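You operate a simulated robot arm through the tools that you are given. There is no shell and no other tool. Be economical: measure what you need, move in short steps, check, and stop when the job is done.

Carry out the task below with a simulated robot arm. There is one attempt and no reset: what you move stays moved.

TASK
Get the silver spool out on the steel table, red slider at about 25, roller block knob at 3.
Fine: the spools are in the table's drawer; shut it again.

It is judged by the outcome, as a careful person would: the job done as asked, and still so three seconds after it is handed in. It fails if anything else is knocked over, pushed out of place, dropped, spilled or broken.

THE ROBOT
A 6-joint arm with a two-finger gripper on a trunk, on a base that drives. Base frame: it is fixed to the floor where the robot stands at the start and does not move with it; the origin is under the middle of the robot, x ahead of it, y to its left, z up. Lengths are in mm, angles in degrees, forces in N, time in s.
With the tool pointing down near the work surface it reaches from about 100 to 740 mm from the robot's upright axis, wherever it stands. Its first joint turns from -166.0 to 166.0 degrees. Places, roughly: blue lever clamp [1400, -400, 1000]; long lever [1500, -100, 1000]; orange knob [1000, -200, 800]; red slider [1100, -400, 800]; roller block knob [1100, -100, 900]; steel table [1200, -300, 900]; steel table drawer [1000, 100, 800]. Payload 2.45 kg.
Tool frame: the origin (TCP) lies between the finger pads and is the grasp point; the fingertips stand 26 mm ahead of it; z points along the fingers, y is the line along which they close. The gripper opens to 96 mm. The gripper's body begins 69 mm behind the TCP.
Orientation is that of the tool frame in the base frame, as a unit quaternion [w, x, y, z]. With the fingers straight down and closing along the base's y, the tool's x points along the base's -x, its y along +y and its z along -z.

THE INTERFACE
- The arm moves only by the tool move_arm. Its arguments are lists of equal length, an entry for each row: "travel": the shift along the tool's x, y, z in units of 40 mm (1.0 is 40 mm), a list of three; "delta_rot": the turn, a rotation vector about the tool's x, y, z in units of 5 degrees (1.0 is 5 degrees), a list of three; "hand": the opening in per cent of the stroke, from 0 (shut) to 100 (fully open). In form: {"travel": [[x, y, z], ...], "delta_rot": [[ax, ay, az], ...], "hand": [hand, ...]}. A call has 1 to 10 rows; each row shifts and turns the commanded pose from where the row before left it, along the tool's axes as they then stand. A call with a number of a shift or a turn outside -1 to 1 is refused whole. Each row takes 0.2 s and may step no farther than 50 mm and 8.6 degrees from the row before; otherwise, or with a gripper value out of range, the whole call is refused. Where a pose cannot be reached the arm comes as near as it can. A force on the tool above 40 N (or 10 N above the force at the start of the call, whichever is more), or a blocked arm, ends the call early, and 0.2 s more pass. Each finger halts on what it meets, pressing with about 25 N; the grip force reading is that of the motor and also rises with nothing between the fingers. The clock runs only during rows and for 0.2 s after the last one: add rows that do not move to give the fingers time. It gives the time, the measured TCP pose, the force on the tool (base axes), the opening and the grip force at its end, in the units of the frame above (readings bear some noise), with the torque about the TCP (base axes, N m) and any sound that the robot's microphone picked up.
- Cameras (640 x 400 px; columns grow to the right, rows downward): "scene" is now at [26.5, 126.8, 1144.2]; the picture's right is [-0.33, -0.95, 0.00], its down [-0.31, 0.11, -0.95] and it looks along [0.89, -0.31, -0.33] (base axes); focal length 292 px, centre (320, 200). "wrist" rides on the gripper at [82, 3, -98] in the tool frame; the picture's right is [-0.04, 1.00, 0.00], its down [-0.73, -0.03, -0.68] and it looks along [-0.68, -0.03, 0.73] (tool axes); focal length 256 px, centre (320, 200). There is no depth. A picture from a camera that has moved, and an enlarged one, comes with that camera's place and axes in the base frame and with its lens.
- snapshot(camera): a new picture of that camera. No time passes.
- slide_trunk(by): slides the trunk up (or, below 0, down) by that many mm; the arm and the scene camera ride with it, the base frame stays. It gives what a move gives, with no picture.
- roll_base(legs): drives the robot by 1 to 6 legs, each [ahead, turn to the left] in mm and degrees, along the robot's own axes; the way and the turn of a leg run together, so that a leg with both is an arc; at most 1500 mm and 180 degrees a leg. The arm and the cameras ride along, it lands a little off, and it stops where it bumps. It gives what a move gives.
- head_to(pan, tilt): turns the head with the scene camera to pan (to the left, within 155 degrees either way) and tilt (down, from -29 to 69), counted from straight ahead of the robot. It gives what a move gives.
- enlarge(camera, box): a new picture of the part [left, top, right, bottom] of that camera's present view, enlarged. No time passes.
- job_done(): hands the job in; it is judged then, once.

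Work in short steps. Places have to be worked out from the pictures, the camera data and where the tool is seen: move nearer, look again, correct. Check each grasp and each placing, and mend what went wrong. You have 120 turns and 90 pictures in all, those below and enlarged ones among them. Open the gripper and draw the arm clear of the work before you hand the job in, unless the task says otherwise; then end with one line.

The tools are called after "Emit:" as a command line: name --argument value ..., lists and objects as JSON in quotes. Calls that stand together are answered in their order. move_arm: Moves the arm, as the interface text tells. Its arguments: {"type":"object","properties":{"travel":{"type":"array","items":{"type":"array","items":{"type":"number"}}},"delta_rot":{"type":"array","items":{"type":"array","items":{"type":"number"}}},"hand":{"type":"array","items":{"type":"number"}}},"required":["travel","delta_rot","hand"]} The other tools are called the same way: slide_trunk (by) slides the trunk up or down; roll_base (legs) drives the base; head_to (pan, tilt) turns the head that bears the scene camera; snapshot (camera) takes a picture; enlarge (camera, box) takes an enlarged picture of a part of a camera's view; job_done () hands the job in.

At the start:

```text
clock: 0.0
eef_pos: [441.6, 84.9, 998.9]
tcp_rot: [0.0, -0.001, 1.0, 0.0]
contact_force: [-0.8, 0.1, -0.4]
moment: [-0.03, 0.0, -0.03]
gripper_width: 95.9
grip_force: 0.0
trunk travel left (down, up): [-150.0, 0.0]
robot x, y, heading: [1.8, 1.0, 0.1]
head pan, tilt: [-19.0, 19.0]
```

scene: 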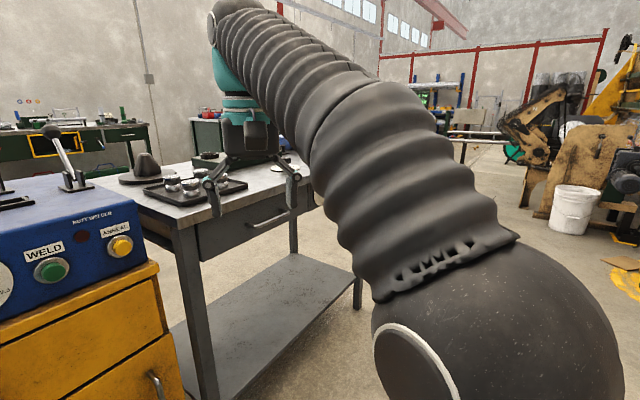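
wrist: 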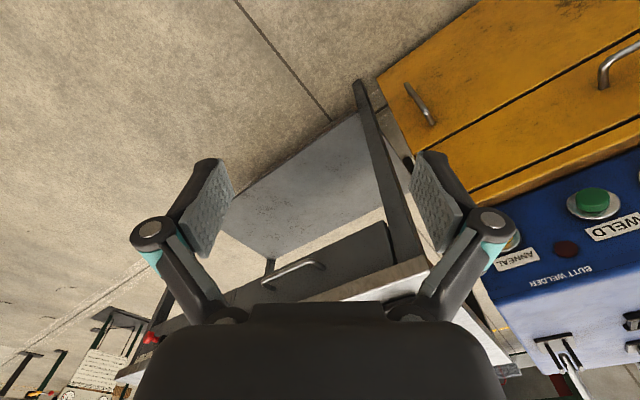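

The arm hides much of the table from the scene camera. I turn the head to look more to the left and right.

Emit:
head_to --pan 0 --tilt 20

Emit:
snapshot --camera "scene"

```text
clock: 0.8
eef_pos: [441.4, 84.9, 999.4]
tcp_rot: [0.0, 0.0, 1.0, 0.0]
contact_force: [-1.0, -0.2, 0.2]
moment: [-0.02, 0.03, 0.0]
gripper_width: 96.1
grip_force: 0.1
trunk travel left (down, up): [-150.0, 0.0]
robot x, y, heading: [-0.4, -1.7, 0.1]
head pan, tilt: [0.0, 20.0]
```

```text
87 pictures are left
camera scene: at [31.5, 157.1, 1142.5], right [0.0, -1.0, 0.0], down [-0.34, 0.0, -0.94], along [0.94, 0.0, -0.34], focal length 292 px, centre (320, 200)
```

scene: 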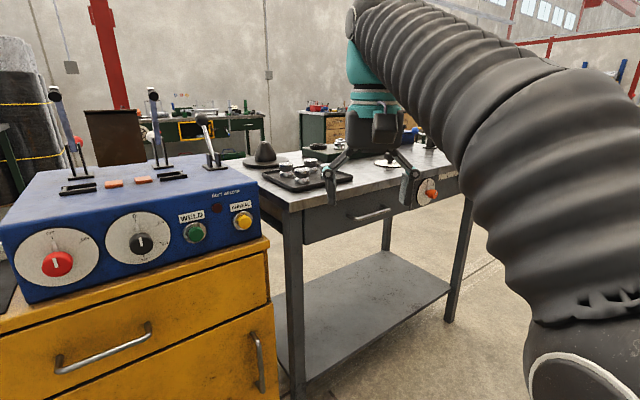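

The table's front edge runs roughly from (770, 250) to (1160, -440), so the table is turned about 30° to me. I drive to a spot squarely in front of it, well clear.

Emit:
roll_base --legs '[[0, -40], [500, 0], [0, 69]]'

Emit:
head_to --pan -8 --tilt 28

Emit:
snapshot --camera "scene"

Emit:
snapshot --camera "wrist"

```text
clock: 8.7
eef_pos: [716.9, -21.9, 999.9]
tcp_rot: [0.001, -0.259, 0.966, 0.0]
contact_force: [-0.9, -0.2, 0.1]
moment: [-0.02, -0.01, 0.02]
gripper_width: 96.2
grip_force: 0.2
trunk travel left (down, up): [-150.0, 0.0]
robot x, y, heading: [378.6, -319.8, 30.0]
head pan, tilt: [0.0, 20.0]
```

```text
clock: 9.3
eef_pos: [717.9, -23.4, 998.9]
tcp_rot: [0.0, -0.259, 0.966, 0.001]
contact_force: [0.8, 0.5, 0.0]
moment: [0.01, 0.02, 0.01]
gripper_width: 96.3
grip_force: 0.0
trunk travel left (down, up): [-150.0, 0.0]
robot x, y, heading: [375.0, -318.5, 30.1]
head pan, tilt: [-8.0, 28.0]
```

```text
86 pictures are left
camera scene: at [329.7, -177.5, 1129.7], right [0.38, -0.93, 0.0], down [-0.43, -0.18, -0.88], along [0.82, 0.33, -0.47], focal length 292 px, centre (320, 200)
```

scene: 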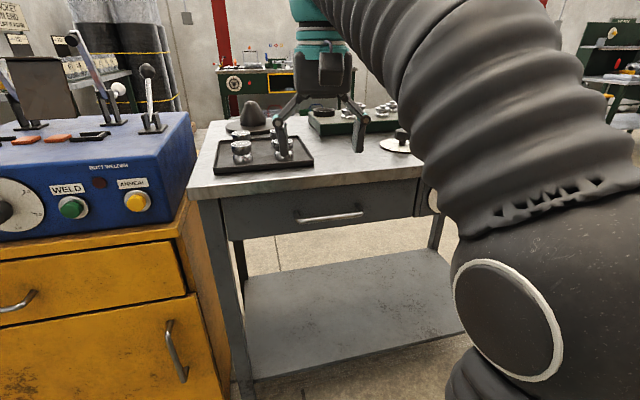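

```text
85 pictures are left
camera wrist: at [646.0, -60.5, 1098.0], right [-0.47, 0.89, 0.0], down [0.65, 0.34, 0.68], along [0.6, 0.32, -0.73], focal length 256 px, centre (320, 200)
```

wrist: 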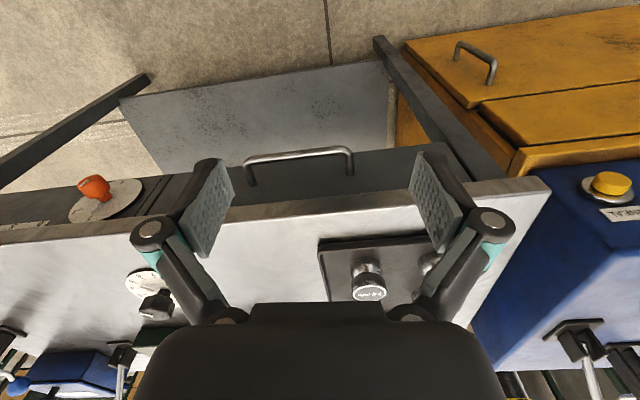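

Triangulating puts the drawer handle at about (814, -4, 822) and the table's front left corner at about (686, 240, 883). I move the arm to the right to inspect the right half with the wrist camera and free the scene camera's view.

Emit:
move_arm --travel '[[0, -1, -0.5], [0, -1, -0.5], [0, -1, -0.5], [0, -1, 0], [0, -1, 0], [0, -1, 0], [0, -1, 0]]' --delta_rot '[[0, 0, 0], [0, 0, 0], [0, 0, 0], [0, 0, 0], [0, 0, 0], [0, 0, 0], [0, 0, 0]]' --hand '[100, 100, 100, 100, 100, 100, 100]'

Emit:
snapshot --camera "scene"

Emit:
snapshot --camera "wrist"

```text
clock: 10.9
eef_pos: [855.5, -267.6, 1002.0]
tcp_rot: [0.003, -0.259, 0.966, 0.0]
contact_force: [-0.8, -1.0, -0.8]
moment: [0.01, -0.02, 0.04]
gripper_width: 95.9
grip_force: 0.1
out of reach, approached as far as the arm can: row 1, 2, 3, 7
trunk travel left (down, up): [-150.0, 0.0]
robot x, y, heading: [377.0, -319.9, 30.2]
head pan, tilt: [-8.0, 28.0]
```

```text
84 pictures are left
camera scene: at [329.5, -177.5, 1129.6], right [0.37, -0.93, 0.0], down [-0.44, -0.18, -0.88], along [0.82, 0.33, -0.47], focal length 292 px, centre (320, 200)
```

scene: 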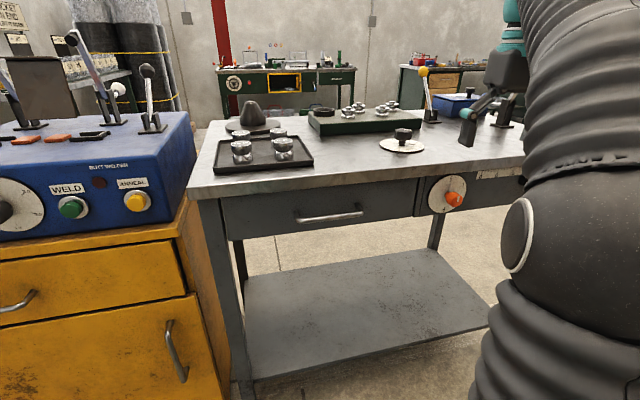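

```text
83 pictures are left
camera wrist: at [782.2, -305.5, 1099.6], right [-0.47, 0.88, 0.0], down [0.65, 0.34, 0.68], along [0.6, 0.32, -0.73], focal length 256 px, centre (320, 200)
```

wrist: 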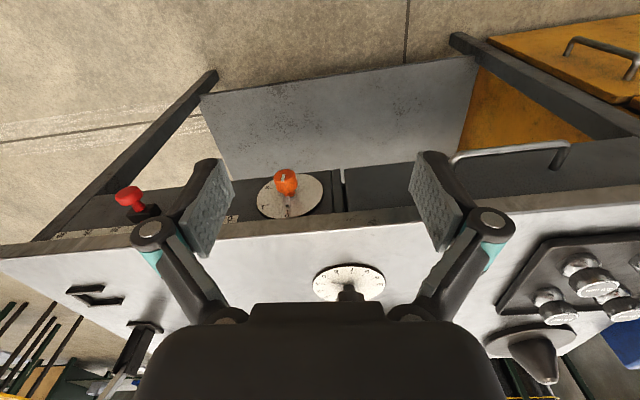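

The scene now shows the layout: tray, green roller block, a dial knob on the table top, the drawer, an orange knob and a red slider on the apron. I go for the drawer first: move left, level with the handle, and begin turning the gripper so the fingers will close vertically.

Emit:
move_arm --travel '[[0.2, 0.88, 0], [0.2, 0.88, 0], [0.2, 0.88, 0], [0.2, 0.88, 0], [0.1, 0.88, 0], [0.1, 0.88, 0], [0.1, 0.88, 0], [0, 0, 0], [0, 0, 0], [0, 0, 0]]' --delta_rot '[[0, 0, 0], [0, 0, 0], [0, 0, 0], [0, 0, 0], [0, 0, 0], [0, 0, 0], [0, 0, 0], [0, 0, 1], [0, 0, 1], [0, 0, 1]]' --hand '[100, 100, 100, 100, 100, 100, 100, 100, 100, 100]'

Emit:
move_arm --travel '[[0, 0, 0], [0, 0, 0], [0, 0, 0], [0, 0, 0], [0, 0, 0], [0, 0, 0], [0, 0, 0], [0, 0, 0], [0, 0, 0], [0, 0, 0]]' --delta_rot '[[0, 0, 1], [0, 0, 1], [0, 0, 1], [0, 0, 1], [0, 0, 1], [0, 0, 1], [0, 0, 1], [0, 0, 1], [0, 0, 1], [0, 0, 1]]' --hand '[80, 80, 80, 80, 80, 80, 80, 80, 80, 80]'

Emit:
move_arm --travel '[[0, 0, 0], [0, 0, 0], [0, 0, 0], [0, 0, 0], [0, 0, 0], [0, 0, 0], [0, 0, 0], [0, 0, 0], [0, 0, 0], [0, 0, 0]]' --delta_rot '[[0, 0, 1], [0, 0, 1], [0, 0, 1], [0, 0, 1], [0, 0, 1], [-1, 0, 0], [-1, 0, 0], [-1, 0, 0], [-1, 0, 0], [-1, 0, 0]]' --hand '[60, 60, 60, 60, 60, 60, 60, 60, 60, 60]'

```text
clock: 13.1
eef_pos: [689.8, -78.2, 1002.8]
tcp_rot: [0.0, -0.131, 0.991, 0.0]
contact_force: [-0.1, 0.1, -0.1]
moment: [0.01, -0.04, 0.01]
gripper_width: 96.1
grip_force: 0.0
trunk travel left (down, up): [-150.0, 0.0]
robot x, y, heading: [381.2, -319.3, 29.9]
head pan, tilt: [-8.0, 28.0]
```

```text
clock: 15.3
eef_pos: [690.2, -77.8, 1004.4]
tcp_rot: [0.0, 0.302, 0.953, -0.001]
contact_force: [-0.3, -0.6, 0.6]
moment: [0.01, -0.01, 0.02]
gripper_width: 76.8
grip_force: 0.0
trunk travel left (down, up): [-150.0, 0.0]
robot x, y, heading: [376.5, -316.8, 30.1]
head pan, tilt: [-8.0, 28.0]
```

```text
clock: 17.5
eef_pos: [688.9, -77.0, 1004.3]
tcp_rot: [0.109, 0.489, 0.845, 0.188]
contact_force: [0.9, 0.1, -0.5]
moment: [-0.06, 0.02, 0.02]
gripper_width: 57.7
grip_force: 0.0
trunk travel left (down, up): [-150.0, 0.0]
robot x, y, heading: [379.7, -316.8, 29.7]
head pan, tilt: [-8.0, 28.0]
```

The turn goes as planned. I keep pitching the gripper toward horizontal, to about 20° below it.

Emit:
move_arm --travel '[[0, 0, 0], [0, 0, 0], [0, 0, 0], [0, 0, 0], [0, 0, 0], [0, 0, 0], [0, 0, 0], [0, 0, 0], [0, 0, 0]]' --delta_rot '[[-1, 0, 0], [-1, 0, 0], [-1, 0, 0], [-1, 0, 0], [-1, 0, 0], [-1, 0, 0], [-1, 0, 0], [-1, 0, 0], [-1, 0, 0]]' --hand '[60, 60, 60, 60, 60, 60, 60, 60, 60]'

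Emit:
snapshot --camera "scene"

Emit:
snapshot --camera "wrist"

```text
clock: 19.5
eef_pos: [689.6, -76.5, 1005.6]
tcp_rot: [0.286, 0.408, 0.71, 0.497]
contact_force: [0.3, -0.6, 0.2]
moment: [0.01, -0.02, 0.02]
gripper_width: 57.3
grip_force: 0.1
trunk travel left (down, up): [-150.0, 0.0]
robot x, y, heading: [378.3, -318.6, 30.3]
head pan, tilt: [-8.0, 28.0]
```

```text
82 pictures are left
camera scene: at [329.7, -177.6, 1129.7], right [0.38, -0.93, 0.0], down [-0.44, -0.18, -0.88], along [0.82, 0.33, -0.47], focal length 292 px, centre (320, 200)
```

scene: 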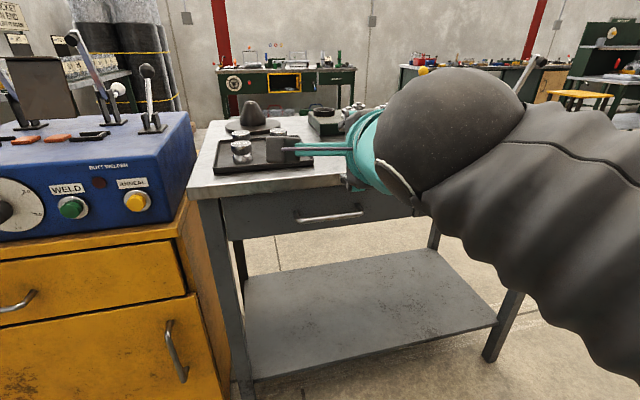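

```text
81 pictures are left
camera wrist: at [570.6, -51.9, 1041.1], right [0.31, 0.14, 0.94], down [-0.19, -0.96, 0.2], along [0.93, -0.25, -0.28], focal length 256 px, centre (320, 200)
```

wrist: 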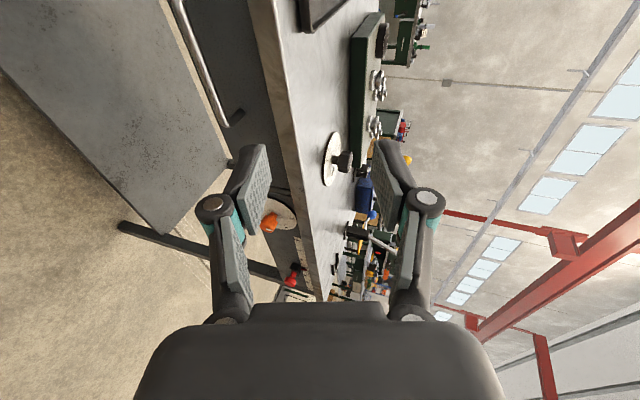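

I lower the tool to about 120 mm short of the handle, on its approach line.

Emit:
move_arm --travel '[[0, -0.51, 0.325], [0, -0.51, 0.325], [0, -0.51, 0.325], [0, -0.51, 0.325], [0, -0.51, 0.325], [0, -0.51, 0.325], [0, 0, 0]]' --delta_rot '[[0, 0, 0], [0, 0, 0], [0, 0, 0], [0, 0, 0], [0, 0, 0], [0, 0, 0], [0, 0, 0]]' --hand '[60, 60, 60, 60, 60, 60, 60]'

Emit:
snapshot --camera "scene"

Emit:
snapshot --camera "wrist"

```text
clock: 21.1
eef_pos: [718.0, -61.5, 863.5]
tcp_rot: [0.286, 0.409, 0.71, 0.497]
contact_force: [0.9, -0.2, 0.0]
moment: [0.0, -0.02, -0.01]
gripper_width: 57.8
grip_force: 0.0
trunk travel left (down, up): [-150.0, 0.0]
robot x, y, heading: [378.6, -320.5, 30.0]
head pan, tilt: [-8.0, 28.0]
```

```text
80 pictures are left
camera scene: at [329.7, -177.6, 1129.6], right [0.38, -0.93, 0.0], down [-0.44, -0.18, -0.88], along [0.82, 0.33, -0.47], focal length 292 px, centre (320, 200)
```

scene: 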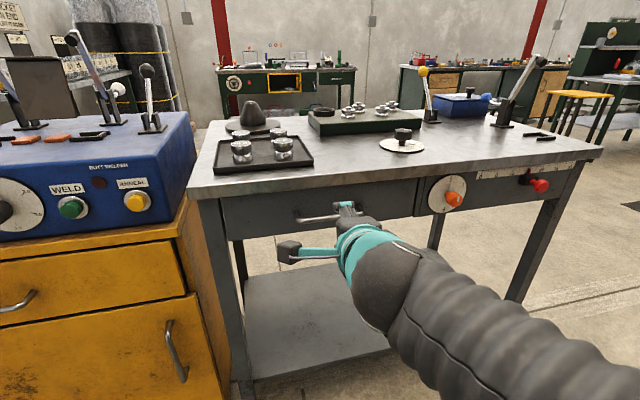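

```text
79 pictures are left
camera wrist: at [598.7, -36.5, 898.9], right [0.32, 0.14, 0.94], down [-0.19, -0.96, 0.21], along [0.93, -0.25, -0.28], focal length 256 px, centre (320, 200)
```

wrist: 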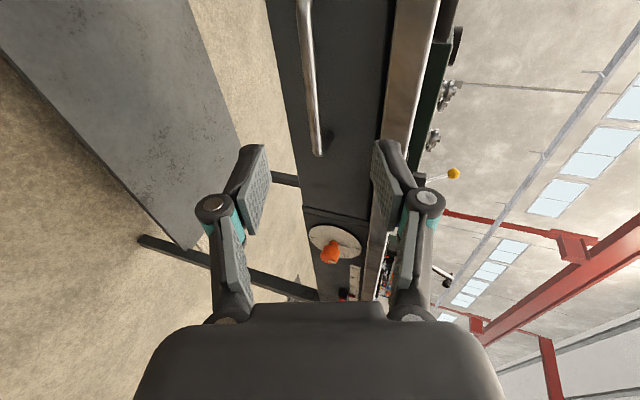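

The bar sits at z ≈ 816 by the wrist view. I close to about 40 mm opening and advance 85 mm toward it.

Emit:
move_arm --travel '[[0, -0.16, 0.5], [0, 0, 0.55], [0, 0, 0.55], [0, 0, 0.5], [0, 0, 0]]' --delta_rot '[[0, 0, 0], [0, 0, 0], [0, 0, 0], [0, 0, 0], [0, 0, 0]]' --hand '[42, 42, 42, 42, 42]'

Emit:
snapshot --camera "wrist"

Emit:
enlarge --camera "scene" --box '[200, 140, 440, 290]'

```text
clock: 22.3
eef_pos: [782.6, -30.7, 845.1]
tcp_rot: [0.284, 0.409, 0.712, 0.495]
contact_force: [0.9, 0.5, -0.4]
moment: [-0.01, -0.01, -0.02]
gripper_width: 40.4
grip_force: 0.0
out of reach, approached as far as the arm can: row 3, 4
trunk travel left (down, up): [-150.0, 0.0]
robot x, y, heading: [376.9, -320.5, 29.9]
head pan, tilt: [-8.0, 28.0]
```

```text
78 pictures are left
camera wrist: at [663.8, -5.3, 881.6], right [0.32, 0.14, 0.94], down [-0.19, -0.96, 0.21], along [0.93, -0.25, -0.28], focal length 256 px, centre (320, 200)
```

wrist: 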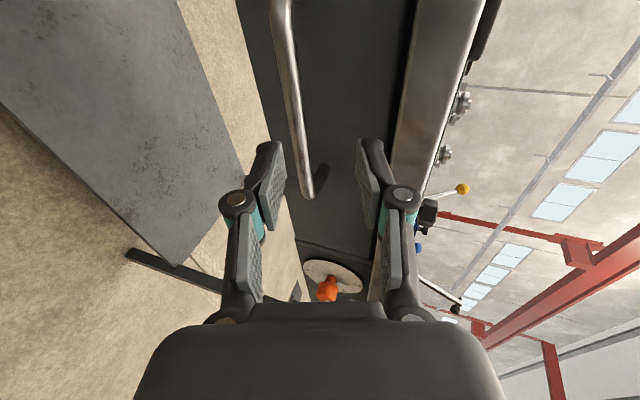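

```text
2.67 times, centred on (320, 215) of scene
camera zoom: at [329.7, -177.6, 1129.6], right [0.38, -0.93, 0.0], down [-0.44, -0.18, -0.88], along [0.82, 0.33, -0.47], focal length 779 px, centre (320, 160)
```

zoom: 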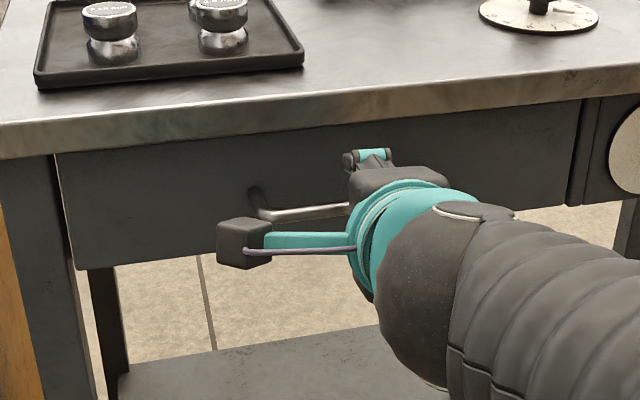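

The arm runs out of reach here. I draw it back 120 mm and drive the base 130 mm nearer.

Emit:
move_arm --travel '[[0, 0, -0.6], [0, 0, -0.8], [0, 0, -0.8], [0, 0, -0.8], [0, 0, 0]]' --delta_rot '[[0, 0, 0], [0, 0, 0], [0, 0, 0], [0, 0, 0], [0, 0, 0]]' --hand '[42, 42, 42, 42, 42]'

Emit:
roll_base --legs '[[130, 1]]'

Emit:
snapshot --camera "wrist"

```text
clock: 23.5
eef_pos: [684.3, -87.1, 883.6]
tcp_rot: [0.286, 0.409, 0.71, 0.497]
contact_force: [0.3, -0.1, 0.1]
moment: [0.01, 0.02, 0.0]
gripper_width: 40.4
grip_force: 0.0
trunk travel left (down, up): [-150.0, 0.0]
robot x, y, heading: [376.7, -320.6, 30.0]
head pan, tilt: [-8.0, 28.0]
```

```text
clock: 24.8
eef_pos: [791.5, -14.0, 883.6]
tcp_rot: [0.281, 0.401, 0.714, 0.5]
contact_force: [0.0, 0.0, 0.4]
moment: [0.0, 0.02, 0.02]
gripper_width: 40.3
grip_force: 0.1
trunk travel left (down, up): [-150.0, 0.0]
robot x, y, heading: [489.7, -253.2, 31.5]
head pan, tilt: [-8.0, 28.0]
```

```text
76 pictures are left
camera wrist: at [671.7, 8.9, 920.8], right [0.31, 0.14, 0.94], down [-0.17, -0.96, 0.2], along [0.93, -0.22, -0.28], focal length 256 px, centre (320, 200)
```

wrist: 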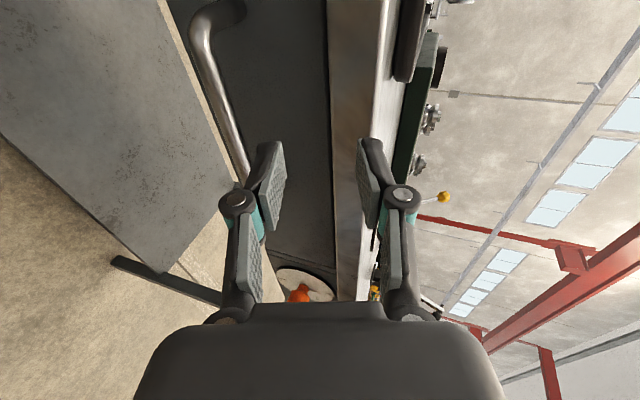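

The bar is at about z = 815, and I am level with the handle sideways but too high. I back off 50 mm, go down 55 mm across the fingers, and come forward again.

Emit:
move_arm --travel '[[0, 0, -0.6], [0, 0, -0.65], [0, -0.5, 0.1], [0, -0.5, 0.1], [0, -0.38, 0.1], [0, 0, 0.55], [0, 0, 0]]' --delta_rot '[[0, 0, 0], [0, 0, 0], [0, 0, 0], [0, 0, 0], [0, 0, 0], [0, 0, 0], [0, 0, 0]]' --hand '[42, 42, 42, 42, 42, 42, 42]'

Emit:
snapshot --camera "wrist"

```text
clock: 26.4
eef_pos: [762.2, -33.6, 837.3]
tcp_rot: [0.281, 0.4, 0.715, 0.501]
contact_force: [0.9, -1.0, 0.3]
moment: [-0.01, -0.01, 0.0]
gripper_width: 40.3
grip_force: 0.0
trunk travel left (down, up): [-150.0, 0.0]
robot x, y, heading: [490.4, -251.5, 31.5]
head pan, tilt: [-8.0, 28.0]
```

```text
75 pictures are left
camera wrist: at [643.0, -9.7, 873.8], right [0.31, 0.14, 0.94], down [-0.17, -0.96, 0.2], along [0.93, -0.22, -0.28], focal length 256 px, centre (320, 200)
```

wrist: 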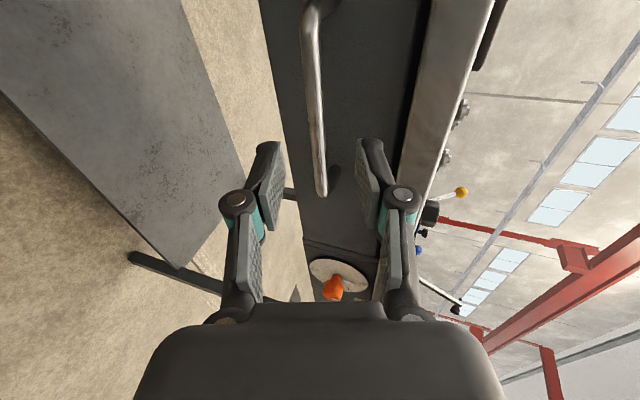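

The bar lies nicely centred between the fingers. I advance 58 mm and close.

Emit:
move_arm --travel '[[0, 0, 0.4], [0, 0, 0.4], [0, 0, 0.35], [0, 0, 0.3], [0, 0, 0]]' --delta_rot '[[0, 0, 0], [0, 0, 0], [0, 0, 0], [0, 0, 0], [0, 0, 0]]' --hand '[42, 42, 42, 42, 42]'

Emit:
snapshot --camera "wrist"

```text
clock: 27.6
eef_pos: [807.4, -1.9, 817.9]
tcp_rot: [0.281, 0.401, 0.714, 0.5]
contact_force: [-0.5, -0.1, -1.0]
moment: [0.01, 0.03, 0.0]
gripper_width: 40.2
grip_force: 0.0
trunk travel left (down, up): [-150.0, 0.0]
robot x, y, heading: [491.0, -251.3, 31.3]
head pan, tilt: [-8.0, 28.0]
```

```text
74 pictures are left
camera wrist: at [688.0, 21.1, 854.8], right [0.31, 0.14, 0.94], down [-0.17, -0.96, 0.2], along [0.93, -0.22, -0.28], focal length 256 px, centre (320, 200)
```

wrist: 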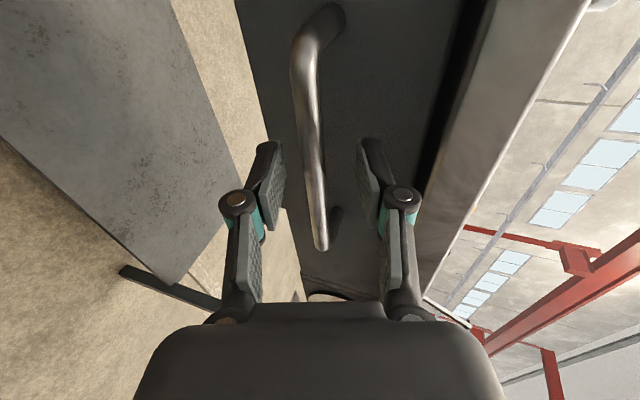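

The bar passes through the TCP point in the view, so I close the fingers on it.

Emit:
move_arm --travel '[[0, 0, 0], [0, 0, 0], [0, 0, 0]]' --delta_rot '[[0, 0, 0], [0, 0, 0], [0, 0, 0]]' --hand '[0, 0, 0]'

```text
clock: 28.4
eef_pos: [806.9, -0.6, 815.7]
tcp_rot: [0.281, 0.401, 0.716, 0.498]
contact_force: [-15.5, -10.4, -28.4]
moment: [-0.94, -0.02, 0.52]
gripper_width: 11.7
grip_force: 38.1
trunk travel left (down, up): [-150.0, 0.0]
robot x, y, heading: [490.3, -254.9, 31.4]
head pan, tilt: [-8.0, 28.0]
```

The bar is gripped (11.7 mm) with some downward strain. I ease that by 3 mm and test-pull 20 mm straight out.

Emit:
move_arm --travel '[[0, -0.07, 0.02], [0, -0.085, -0.235], [0, -0.085, -0.235], [0, 0, 0]]' --delta_rot '[[0, 0, 0], [0, 0, 0], [0, 0, 0], [0, 0, 0]]' --hand '[0, 0, 0, 0]'

```text
clock: 29.4
eef_pos: [793.3, -11.2, 815.9]
tcp_rot: [0.281, 0.402, 0.717, 0.495]
contact_force: [5.2, -4.6, -40.6]
moment: [-1.15, -0.17, -0.21]
gripper_width: 12.0
grip_force: 38.7
out of reach, approached as far as the arm can: row 3
trunk travel left (down, up): [-150.0, 0.0]
robot x, y, heading: [494.3, -248.4, 31.1]
head pan, tilt: [-8.0, 28.0]
```

The tool moved back about 17 mm, though the arm reports a reach limit. I check that the drawer came along.

Emit:
snapshot --camera "wrist"

Emit:
snapshot --camera "scene"

```text
73 pictures are left
camera wrist: at [674.4, 11.9, 853.1], right [0.32, 0.15, 0.94], down [-0.17, -0.96, 0.21], along [0.93, -0.23, -0.28], focal length 256 px, centre (320, 200)
```

wrist: 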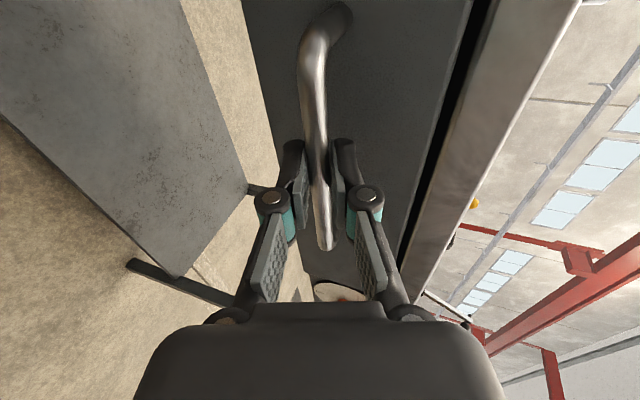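

```text
72 pictures are left
camera scene: at [441.0, -110.9, 1129.4], right [0.4, -0.92, 0.0], down [-0.43, -0.19, -0.88], along [0.81, 0.35, -0.47], focal length 292 px, centre (320, 200)
```

scene: 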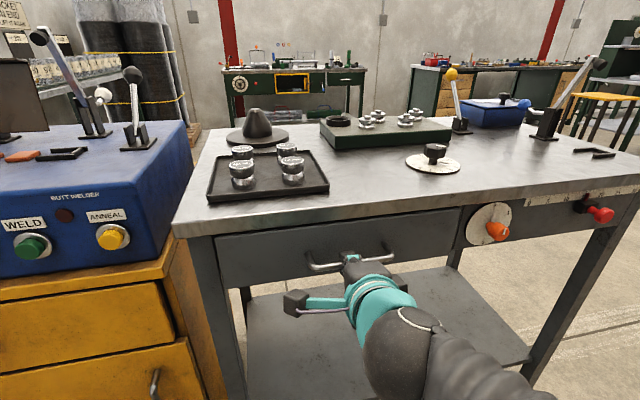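

The drawer has come out a little. I pull the rest by driving the base back 150 mm.

Emit:
roll_base --legs '[[-150, 0]]'

Emit:
snapshot --camera "scene"

```text
clock: 30.8
eef_pos: [667.6, -88.8, 817.7]
tcp_rot: [0.281, 0.402, 0.715, 0.497]
contact_force: [14.1, -22.1, -29.6]
moment: [-1.3, -0.26, -0.52]
gripper_width: 12.1
grip_force: 38.4
trunk travel left (down, up): [-150.0, 0.0]
robot x, y, heading: [366.9, -325.5, 31.0]
head pan, tilt: [-8.0, 28.0]
```

```text
71 pictures are left
camera scene: at [315.0, -189.1, 1129.8], right [0.4, -0.92, 0.0], down [-0.43, -0.19, -0.88], along [0.81, 0.35, -0.47], focal length 292 px, centre (320, 200)
```

scene: 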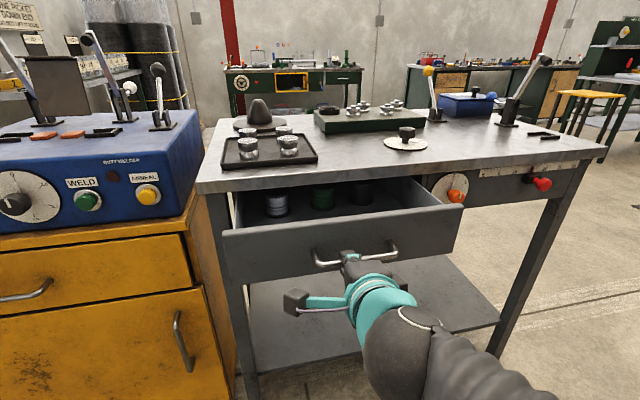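

The drawer is about 170 mm open and three spools show, the silver one on the left but still partly under the table top. I pull another 100 mm.

Emit:
roll_base --legs '[[-100, 0]]'

Emit:
snapshot --camera "scene"

```text
clock: 31.9
eef_pos: [582.4, -140.7, 817.7]
tcp_rot: [0.281, 0.402, 0.716, 0.497]
contact_force: [13.9, -18.8, -9.6]
moment: [-1.11, -0.6, -0.58]
gripper_width: 11.9
grip_force: 39.1
trunk travel left (down, up): [-150.0, 0.0]
robot x, y, heading: [280.5, -381.3, 31.5]
head pan, tilt: [-8.0, 28.0]
```

```text
70 pictures are left
camera scene: at [228.6, -241.6, 1129.8], right [0.4, -0.92, 0.0], down [-0.43, -0.19, -0.88], along [0.81, 0.35, -0.47], focal length 292 px, centre (320, 200)
```

scene: 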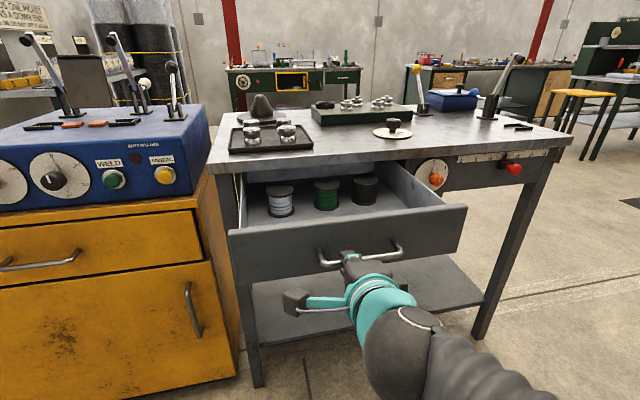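

The silver spool is now about 50 mm in front of the table edge. A bit more clearance helps the gripper, so I pull 50 mm more.

Emit:
roll_base --legs '[[-50, 0]]'

Emit:
snapshot --camera "scene"

```text
clock: 32.9
eef_pos: [540.0, -166.6, 818.0]
tcp_rot: [0.281, 0.403, 0.717, 0.495]
contact_force: [16.0, -21.4, -9.1]
moment: [-1.02, -0.52, -0.39]
gripper_width: 12.3
grip_force: 38.4
trunk travel left (down, up): [-150.0, 0.0]
robot x, y, heading: [238.6, -406.2, 31.8]
head pan, tilt: [-8.0, 28.0]
```

```text
69 pictures are left
camera scene: at [187.3, -267.4, 1129.8], right [0.4, -0.92, 0.0], down [-0.43, -0.19, -0.88], along [0.81, 0.35, -0.47], focal length 292 px, centre (320, 200)
```

scene: 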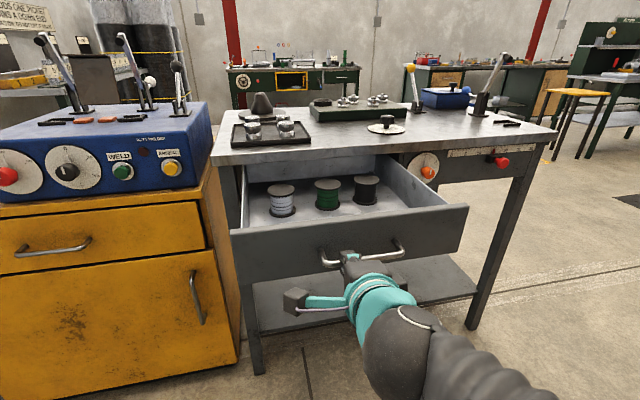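

The spools are now well clear of the edge. I open the fingers and back the base off 120 mm.

Emit:
move_arm --travel '[[0, 0, 0], [0, 0, 0], [0, 0, 0]]' --delta_rot '[[0, 0, 0], [0, 0, 0], [0, 0, 0]]' --hand '[45, 45, 45]'

Emit:
roll_base --legs '[[-120, 0]]'

Emit:
snapshot --camera "scene"

```text
clock: 33.7
eef_pos: [538.7, -164.4, 817.0]
tcp_rot: [0.281, 0.402, 0.717, 0.495]
contact_force: [0.4, -0.3, -0.1]
moment: [0.0, 0.03, -0.03]
gripper_width: 43.3
grip_force: 0.1
trunk travel left (down, up): [-150.0, 0.0]
robot x, y, heading: [239.9, -404.8, 31.4]
head pan, tilt: [-8.0, 28.0]
```

```text
clock: 34.9
eef_pos: [435.0, -229.7, 817.7]
tcp_rot: [0.281, 0.402, 0.717, 0.495]
contact_force: [-1.0, 0.3, -0.6]
moment: [-0.02, -0.01, -0.03]
gripper_width: 43.1
grip_force: 0.1
trunk travel left (down, up): [-150.0, 0.0]
robot x, y, heading: [134.8, -466.5, 31.5]
head pan, tilt: [-8.0, 28.0]
```

```text
68 pictures are left
camera scene: at [81.8, -330.1, 1129.6], right [0.4, -0.92, 0.0], down [-0.43, -0.19, -0.88], along [0.81, 0.35, -0.47], focal length 292 px, centre (320, 200)
```

scene: 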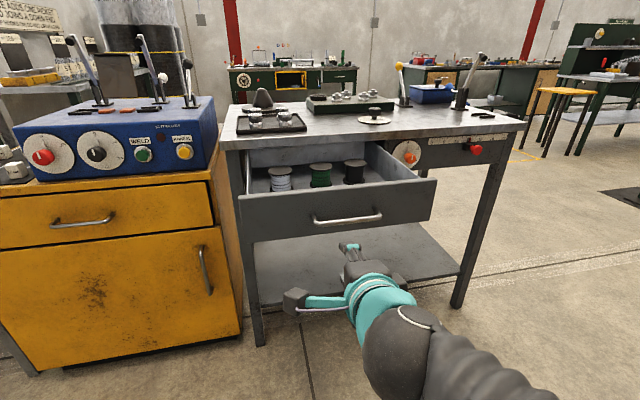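

The handle is released and the drawer stays open. I raise the tool and pitch it back to point straight down, fingers closing fore-aft.

Emit:
move_arm --travel '[[0, 0.86, -0.31], [0, 0.86, -0.31], [0, 0.86, -0.31], [0, 0.86, -0.31], [0, 0.86, -0.31], [0, 0, 0], [0, 0, 0], [0, 0, 0], [0, 0, 0]]' --delta_rot '[[0, 0, 0], [0, 0, 0], [0, 0, 0], [0, 0, 0], [0, 0, 0], [1, 0, 0], [1, 0, 0], [1, 0, 0], [1, 0, 0]]' --hand '[95, 95, 95, 95, 95, 95, 95, 95, 95]'

Emit:
move_arm --travel '[[0, 0, 0], [0, 0, 0], [0, 0, 0], [0, 0, 0], [0, 0, 0], [0, 0, 0], [0, 0, 0], [0, 0, 0], [0, 0, 0], [0, 0, 0]]' --delta_rot '[[1, 0, 0], [1, 0, 0], [1, 0, 0], [1, 0, 0], [1, 0, 0], [1, 0, 0], [1, 0, 0], [1, 0, 0], [1, 0, 0], [1, 0, 0]]' --hand '[95, 95, 95, 95, 95, 95, 95, 95, 95, 95]'

```text
clock: 36.9
eef_pos: [437.2, -227.0, 1000.5]
tcp_rot: [0.206, 0.444, 0.793, 0.363]
contact_force: [0.3, -0.7, 0.4]
moment: [0.04, -0.02, 0.04]
gripper_width: 91.2
grip_force: 0.1
trunk travel left (down, up): [-150.0, 0.0]
robot x, y, heading: [130.0, -472.9, 31.5]
head pan, tilt: [-8.0, 28.0]
```

```text
clock: 39.1
eef_pos: [436.6, -227.9, 1000.4]
tcp_rot: [-0.001, 0.49, 0.872, -0.007]
contact_force: [-0.5, 0.0, 0.3]
moment: [0.0, -0.01, -0.01]
gripper_width: 91.2
grip_force: 0.1
trunk travel left (down, up): [-150.0, 0.0]
robot x, y, heading: [133.1, -468.0, 31.6]
head pan, tilt: [-8.0, 28.0]
```

The spool is about (675, 37). I drive 150 mm ahead to bring it within reach; the arm at z = 1000 rides above the drawer.

Emit:
roll_base --legs '[[150, 0]]'

Emit:
head_to --pan 0 --tilt 45

Emit:
snapshot --camera "scene"

Emit:
snapshot --camera "wrist"

```text
clock: 40.5
eef_pos: [564.6, -153.7, 1000.9]
tcp_rot: [0.0, 0.494, 0.869, -0.006]
contact_force: [0.1, -0.4, 0.3]
moment: [0.02, -0.01, 0.0]
gripper_width: 91.4
grip_force: 0.1
trunk travel left (down, up): [-150.0, 0.0]
robot x, y, heading: [257.7, -393.7, 31.1]
head pan, tilt: [-8.0, 28.0]
```

```text
clock: 41.3
eef_pos: [564.0, -153.7, 1000.1]
tcp_rot: [-0.001, 0.494, 0.869, -0.006]
contact_force: [-0.1, 0.4, 0.9]
moment: [0.02, 0.01, -0.03]
gripper_width: 91.3
grip_force: 0.0
trunk travel left (down, up): [-150.0, 0.0]
robot x, y, heading: [261.9, -390.7, 31.3]
head pan, tilt: [0.0, 45.0]
```

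```text
67 pictures are left
camera scene: at [194.0, -247.3, 1103.9], right [0.52, -0.86, 0.0], down [-0.61, -0.36, -0.71], along [0.61, 0.36, -0.71], focal length 292 px, centre (320, 200)
```

scene: 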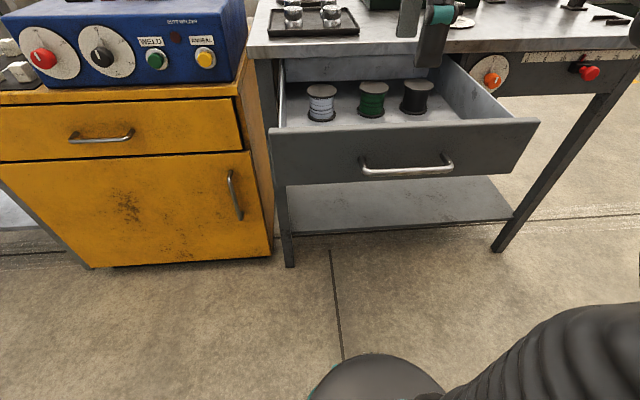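

```text
66 pictures are left
camera wrist: at [526.1, -80.4, 1098.1], right [0.88, 0.48, -0.01], down [0.36, -0.64, 0.68], along [0.32, -0.6, -0.73], focal length 256 px, centre (320, 200)
```

wrist: 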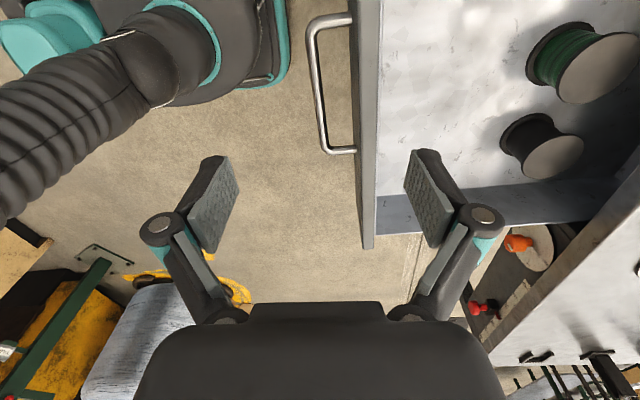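

The spool's top flange triangulates to about (678, 35), top z ≈ 850. I move above it at the same height and look again.

Emit:
move_arm --travel '[[0.45, 0.8, 0], [0.45, 0.8, 0], [0.45, 0.8, 0], [0.45, 0.8, 0], [0.4, 0.8, 0], [0.4, 0.85, 0], [0, 0, 0]]' --delta_rot '[[0, 0, 0], [0, 0, 0], [0, 0, 0], [0, 0, 0], [0, 0, 0], [0, 0, 0], [0, 0, 0]]' --hand '[100, 100, 100, 100, 100, 100, 100]'

Emit:
snapshot --camera "wrist"

Emit:
snapshot --camera "scene"

```text
clock: 42.9
eef_pos: [665.8, 25.5, 958.9]
tcp_rot: [0.001, 0.494, 0.87, -0.004]
contact_force: [0.8, 0.8, -0.6]
moment: [0.01, 0.01, 0.02]
gripper_width: 96.0
grip_force: 0.1
out of reach, approached as far as the arm can: row 4, 5, 6
trunk travel left (down, up): [-150.0, 0.0]
robot x, y, heading: [259.8, -391.9, 31.1]
head pan, tilt: [0.0, 45.0]
```

```text
65 pictures are left
camera wrist: at [628.5, 98.4, 1057.2], right [0.88, 0.48, -0.01], down [0.35, -0.64, 0.68], along [0.32, -0.6, -0.73], focal length 256 px, centre (320, 200)
```

wrist: 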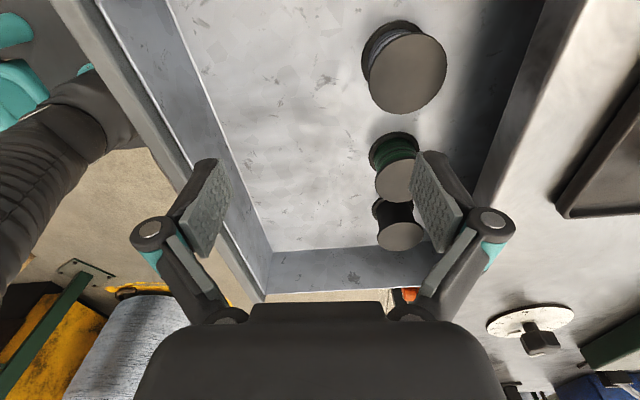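

```text
64 pictures are left
camera scene: at [194.0, -247.3, 1103.8], right [0.52, -0.86, 0.0], down [-0.61, -0.36, -0.71], along [0.61, 0.36, -0.71], focal length 292 px, centre (320, 200)
```

scene: 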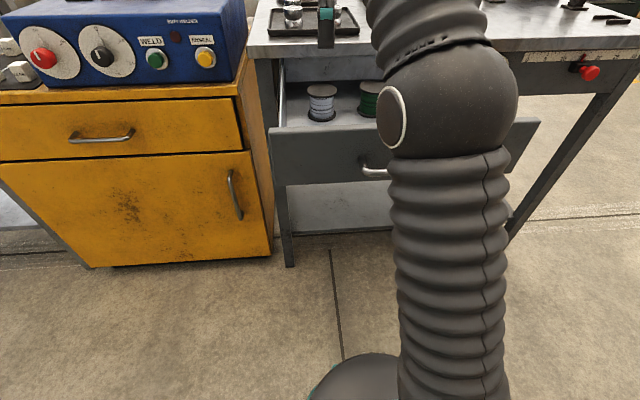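

From both views the spool's top is near (725, 67, 826), with only about 60 mm to the table edge, so the fingers should close sideways. I drive 80 mm closer and turn the gripper back by 90°.

Emit:
roll_base --legs '[[80, 0]]'

Emit:
move_arm --travel '[[0, 0, -0.5], [0, 0, 0], [0, 0, 0], [0, 0, 0], [0, 0, 0], [0, 0, 0], [0, 0, 0], [0, 0, 0], [0, 0, 0], [0, 0, 0]]' --delta_rot '[[0, 0, 0], [0, 0, -1], [0, 0, -1], [0, 0, -1], [0, 0, -1], [0, 0, -1], [0, 0, -1], [0, 0, -1], [0, 0, -1], [0, 0, -1]]' --hand '[100, 100, 100, 100, 100, 100, 100, 100, 100, 100]'

Emit:
move_arm --travel '[[0, 0, 0], [0, 0, 0], [0, 0, 0], [0, 0, 0], [0, 0, 0], [0, 0, 0], [0, 0, 0], [0, 0, 0], [0, 0, 0]]' --delta_rot '[[0, 0, -1], [0, 0, -1], [0, 0, -1], [0, 0, -1], [0, 0, -1], [0, 0, -1], [0, 0, -1], [0, 0, -1], [0, 0, -1]]' --hand '[100, 100, 100, 100, 100, 100, 100, 100, 100]'

Emit:
snapshot --camera "wrist"

```text
clock: 43.9
eef_pos: [735.7, 68.2, 960.9]
tcp_rot: [0.001, 0.493, 0.87, -0.004]
contact_force: [0.1, 1.2, -0.2]
moment: [0.02, -0.01, -0.01]
gripper_width: 95.7
grip_force: 0.0
trunk travel left (down, up): [-150.0, 0.0]
robot x, y, heading: [331.2, -351.0, 31.1]
head pan, tilt: [0.0, 45.0]
```

```text
clock: 46.1
eef_pos: [732.8, 63.6, 964.5]
tcp_rot: [0.0, 0.122, 0.992, -0.002]
contact_force: [-0.4, -0.4, -0.9]
moment: [-0.01, 0.01, 0.02]
gripper_width: 96.4
grip_force: 0.1
out of reach, approached as far as the arm can: row 1
trunk travel left (down, up): [-150.0, 0.0]
robot x, y, heading: [332.2, -348.4, 31.2]
head pan, tilt: [0.0, 45.0]
```

```text
clock: 48.1
eef_pos: [732.4, 63.3, 966.1]
tcp_rot: [-0.002, -0.267, 0.964, -0.003]
contact_force: [-0.3, 0.4, -0.4]
moment: [-0.03, 0.01, 0.0]
gripper_width: 96.1
grip_force: 0.2
trunk travel left (down, up): [-150.0, 0.0]
robot x, y, heading: [330.0, -350.7, 31.1]
head pan, tilt: [0.0, 45.0]
```

```text
63 pictures are left
camera wrist: at [661.4, 24.1, 1063.6], right [-0.48, 0.88, 0.0], down [0.64, 0.35, 0.68], along [0.6, 0.32, -0.74], focal length 256 px, centre (320, 200)
```

wrist: 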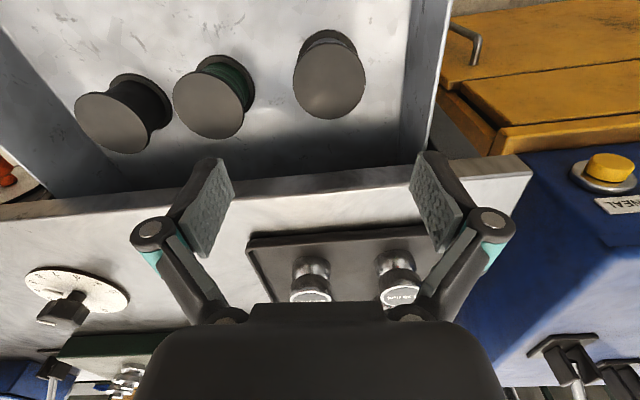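

The silver spool's flange re-measures at (727, 68, 826). I shift a few millimetres and descend to just above it with 86 mm opening.

Emit:
move_arm --travel '[[0.06, 0.18, 0.2], [0, 0, 0.6], [0, 0, 0.6], [0, 0, 0.6], [0, 0, 0.6], [0, 0, 0]]' --delta_rot '[[0, 0, 0], [0, 0, 0], [0, 0, 0], [0, 0, 0], [0, 0, 0], [0, 0, 0]]' --hand '[90, 90, 90, 90, 90, 90]'

Emit:
snapshot --camera "wrist"

Emit:
enlarge --camera "scene" --box '[220, 0, 460, 150]'

```text
clock: 49.5
eef_pos: [727.6, 66.3, 863.0]
tcp_rot: [-0.002, -0.267, 0.964, -0.003]
contact_force: [0.3, 0.1, 0.1]
moment: [0.0, 0.04, 0.02]
gripper_width: 86.2
grip_force: 0.1
trunk travel left (down, up): [-150.0, 0.0]
robot x, y, heading: [330.3, -348.8, 31.1]
head pan, tilt: [0.0, 45.0]
```

```text
62 pictures are left
camera wrist: at [656.7, 28.7, 961.6], right [-0.48, 0.88, 0.0], down [0.65, 0.36, 0.67], along [0.59, 0.32, -0.74], focal length 256 px, centre (320, 200)
```

wrist: 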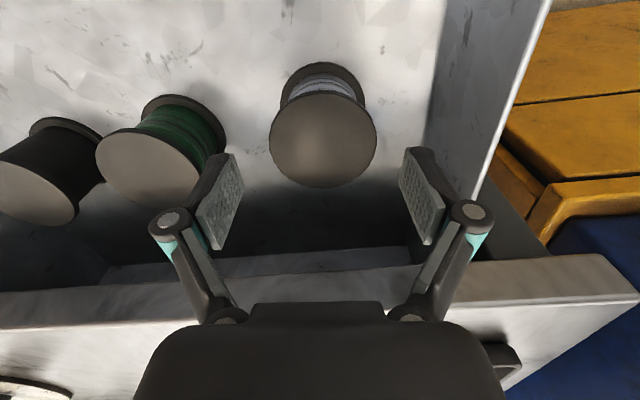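

```text
2.67 times, centred on (340, 75) of scene
camera zoom: at [265.1, -204.4, 1103.8], right [0.52, -0.86, 0.0], down [-0.61, -0.37, -0.71], along [0.61, 0.36, -0.71], focal length 779 px, centre (267, 533)
```

zoom: 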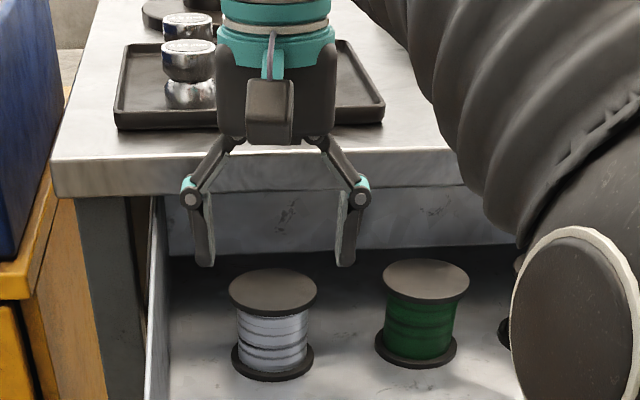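

The spool's top is at about (717, 61, 827), 62 mm wide, about 12 mm nearer the robot than my tool. I correct this and lower to z ≈ 811.

Emit:
move_arm --travel '[[0.3, 0.02, 0], [0, 0, 0.45], [0, 0, 0.45], [0, 0, 0.4], [0, 0, 0]]' --delta_rot '[[0, 0, 0], [0, 0, 0], [0, 0, 0], [0, 0, 0], [0, 0, 0]]' --hand '[90, 90, 90, 90, 90]'

Emit:
snapshot --camera "wrist"

```text
clock: 50.7
eef_pos: [716.0, 60.9, 809.2]
tcp_rot: [-0.002, -0.265, 0.964, -0.004]
contact_force: [0.4, 0.9, 1.1]
moment: [-0.01, 0.06, 0.01]
gripper_width: 86.4
grip_force: 0.0
trunk travel left (down, up): [-150.0, 0.0]
robot x, y, heading: [327.9, -354.5, 31.3]
head pan, tilt: [0.0, 45.0]
```

```text
60 pictures are left
camera wrist: at [645.7, 22.9, 908.5], right [-0.48, 0.88, 0.0], down [0.65, 0.36, 0.67], along [0.59, 0.32, -0.74], focal length 256 px, centre (320, 200)
```

wrist: 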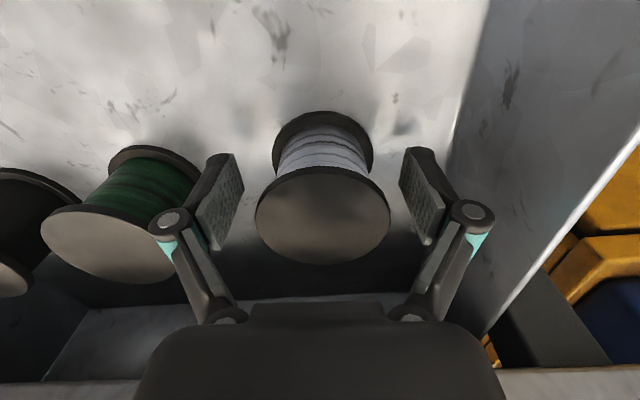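

The spool is centred between the pads. I close on it.

Emit:
move_arm --travel '[[0, 0, 0], [0, 0, 0], [0, 0, 0]]' --delta_rot '[[0, 0, 0], [0, 0, 0], [0, 0, 0]]' --hand '[55, 55, 55]'

Emit:
move_arm --travel '[[0, 0, 0], [0, 0, -0.25], [0, 0, -0.25], [0, 0, 0]]' --delta_rot '[[0, 0, 0], [0, 0, 0], [0, 0, 0], [0, 0, 0]]' --hand '[40, 40, 40, 40]'

Emit:
snapshot --camera "wrist"

```text
clock: 51.5
eef_pos: [715.6, 61.1, 809.8]
tcp_rot: [-0.003, -0.266, 0.964, -0.004]
contact_force: [0.0, 1.9, 6.2]
moment: [0.01, 0.04, -0.01]
gripper_width: 63.6
grip_force: 25.4
trunk travel left (down, up): [-150.0, 0.0]
robot x, y, heading: [328.3, -348.2, 31.3]
head pan, tilt: [0.0, 45.0]
```

```text
clock: 52.5
eef_pos: [716.0, 62.0, 828.6]
tcp_rot: [-0.003, -0.266, 0.964, -0.003]
contact_force: [-0.5, 0.0, -5.6]
moment: [-0.02, 0.06, -0.01]
gripper_width: 63.1
grip_force: 25.3
trunk travel left (down, up): [-150.0, 0.0]
robot x, y, heading: [328.7, -349.1, 31.3]
head pan, tilt: [0.0, 45.0]
```

```text
59 pictures are left
camera wrist: at [645.5, 24.2, 927.8], right [-0.48, 0.88, -0.01], down [0.65, 0.36, 0.67], along [0.59, 0.32, -0.74], focal length 256 px, centre (320, 200)
```

wrist: 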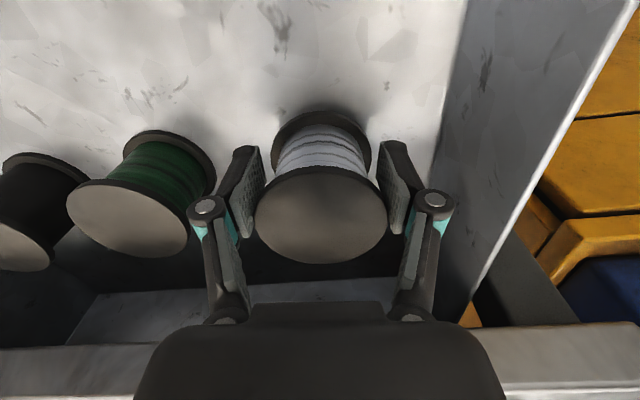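

The spool is held and weighs about 5 N. I lift it straight up above table height and look down at how much room remains between my body and the drawer front.

Emit:
move_arm --travel '[[0, 0, -0.8], [0, 0, -0.8], [0, 0, -0.8], [0, 0, -0.8], [0, 0, 0]]' --delta_rot '[[0, 0, 0], [0, 0, 0], [0, 0, 0], [0, 0, 0], [0, 0, 0]]' --hand '[40, 40, 40, 40, 40]'

Emit:
head_to --pan -25 --tilt 60

Emit:
snapshot --camera "scene"

```text
clock: 53.7
eef_pos: [715.1, 63.6, 956.4]
tcp_rot: [-0.003, -0.267, 0.964, -0.004]
contact_force: [0.7, 0.5, -4.6]
moment: [-0.06, 0.08, -0.02]
gripper_width: 63.5
grip_force: 24.8
trunk travel left (down, up): [-150.0, 0.0]
robot x, y, heading: [331.6, -354.5, 31.1]
head pan, tilt: [0.0, 45.0]
```

```text
clock: 54.6
eef_pos: [715.3, 63.9, 956.3]
tcp_rot: [-0.003, -0.267, 0.964, -0.003]
contact_force: [-0.2, -0.4, -4.5]
moment: [-0.02, 0.08, 0.0]
gripper_width: 63.2
grip_force: 24.8
trunk travel left (down, up): [-150.0, 0.0]
robot x, y, heading: [330.3, -348.9, 31.2]
head pan, tilt: [-25.0, 60.0]
```

```text
58 pictures are left
camera scene: at [261.9, -239.1, 1084.4], right [0.11, -0.99, 0.0], down [-0.86, -0.09, -0.5], along [0.5, 0.05, -0.87], focal length 292 px, centre (320, 200)
```

scene: 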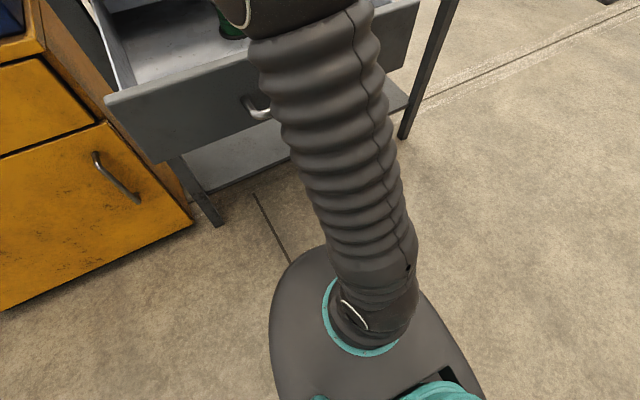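

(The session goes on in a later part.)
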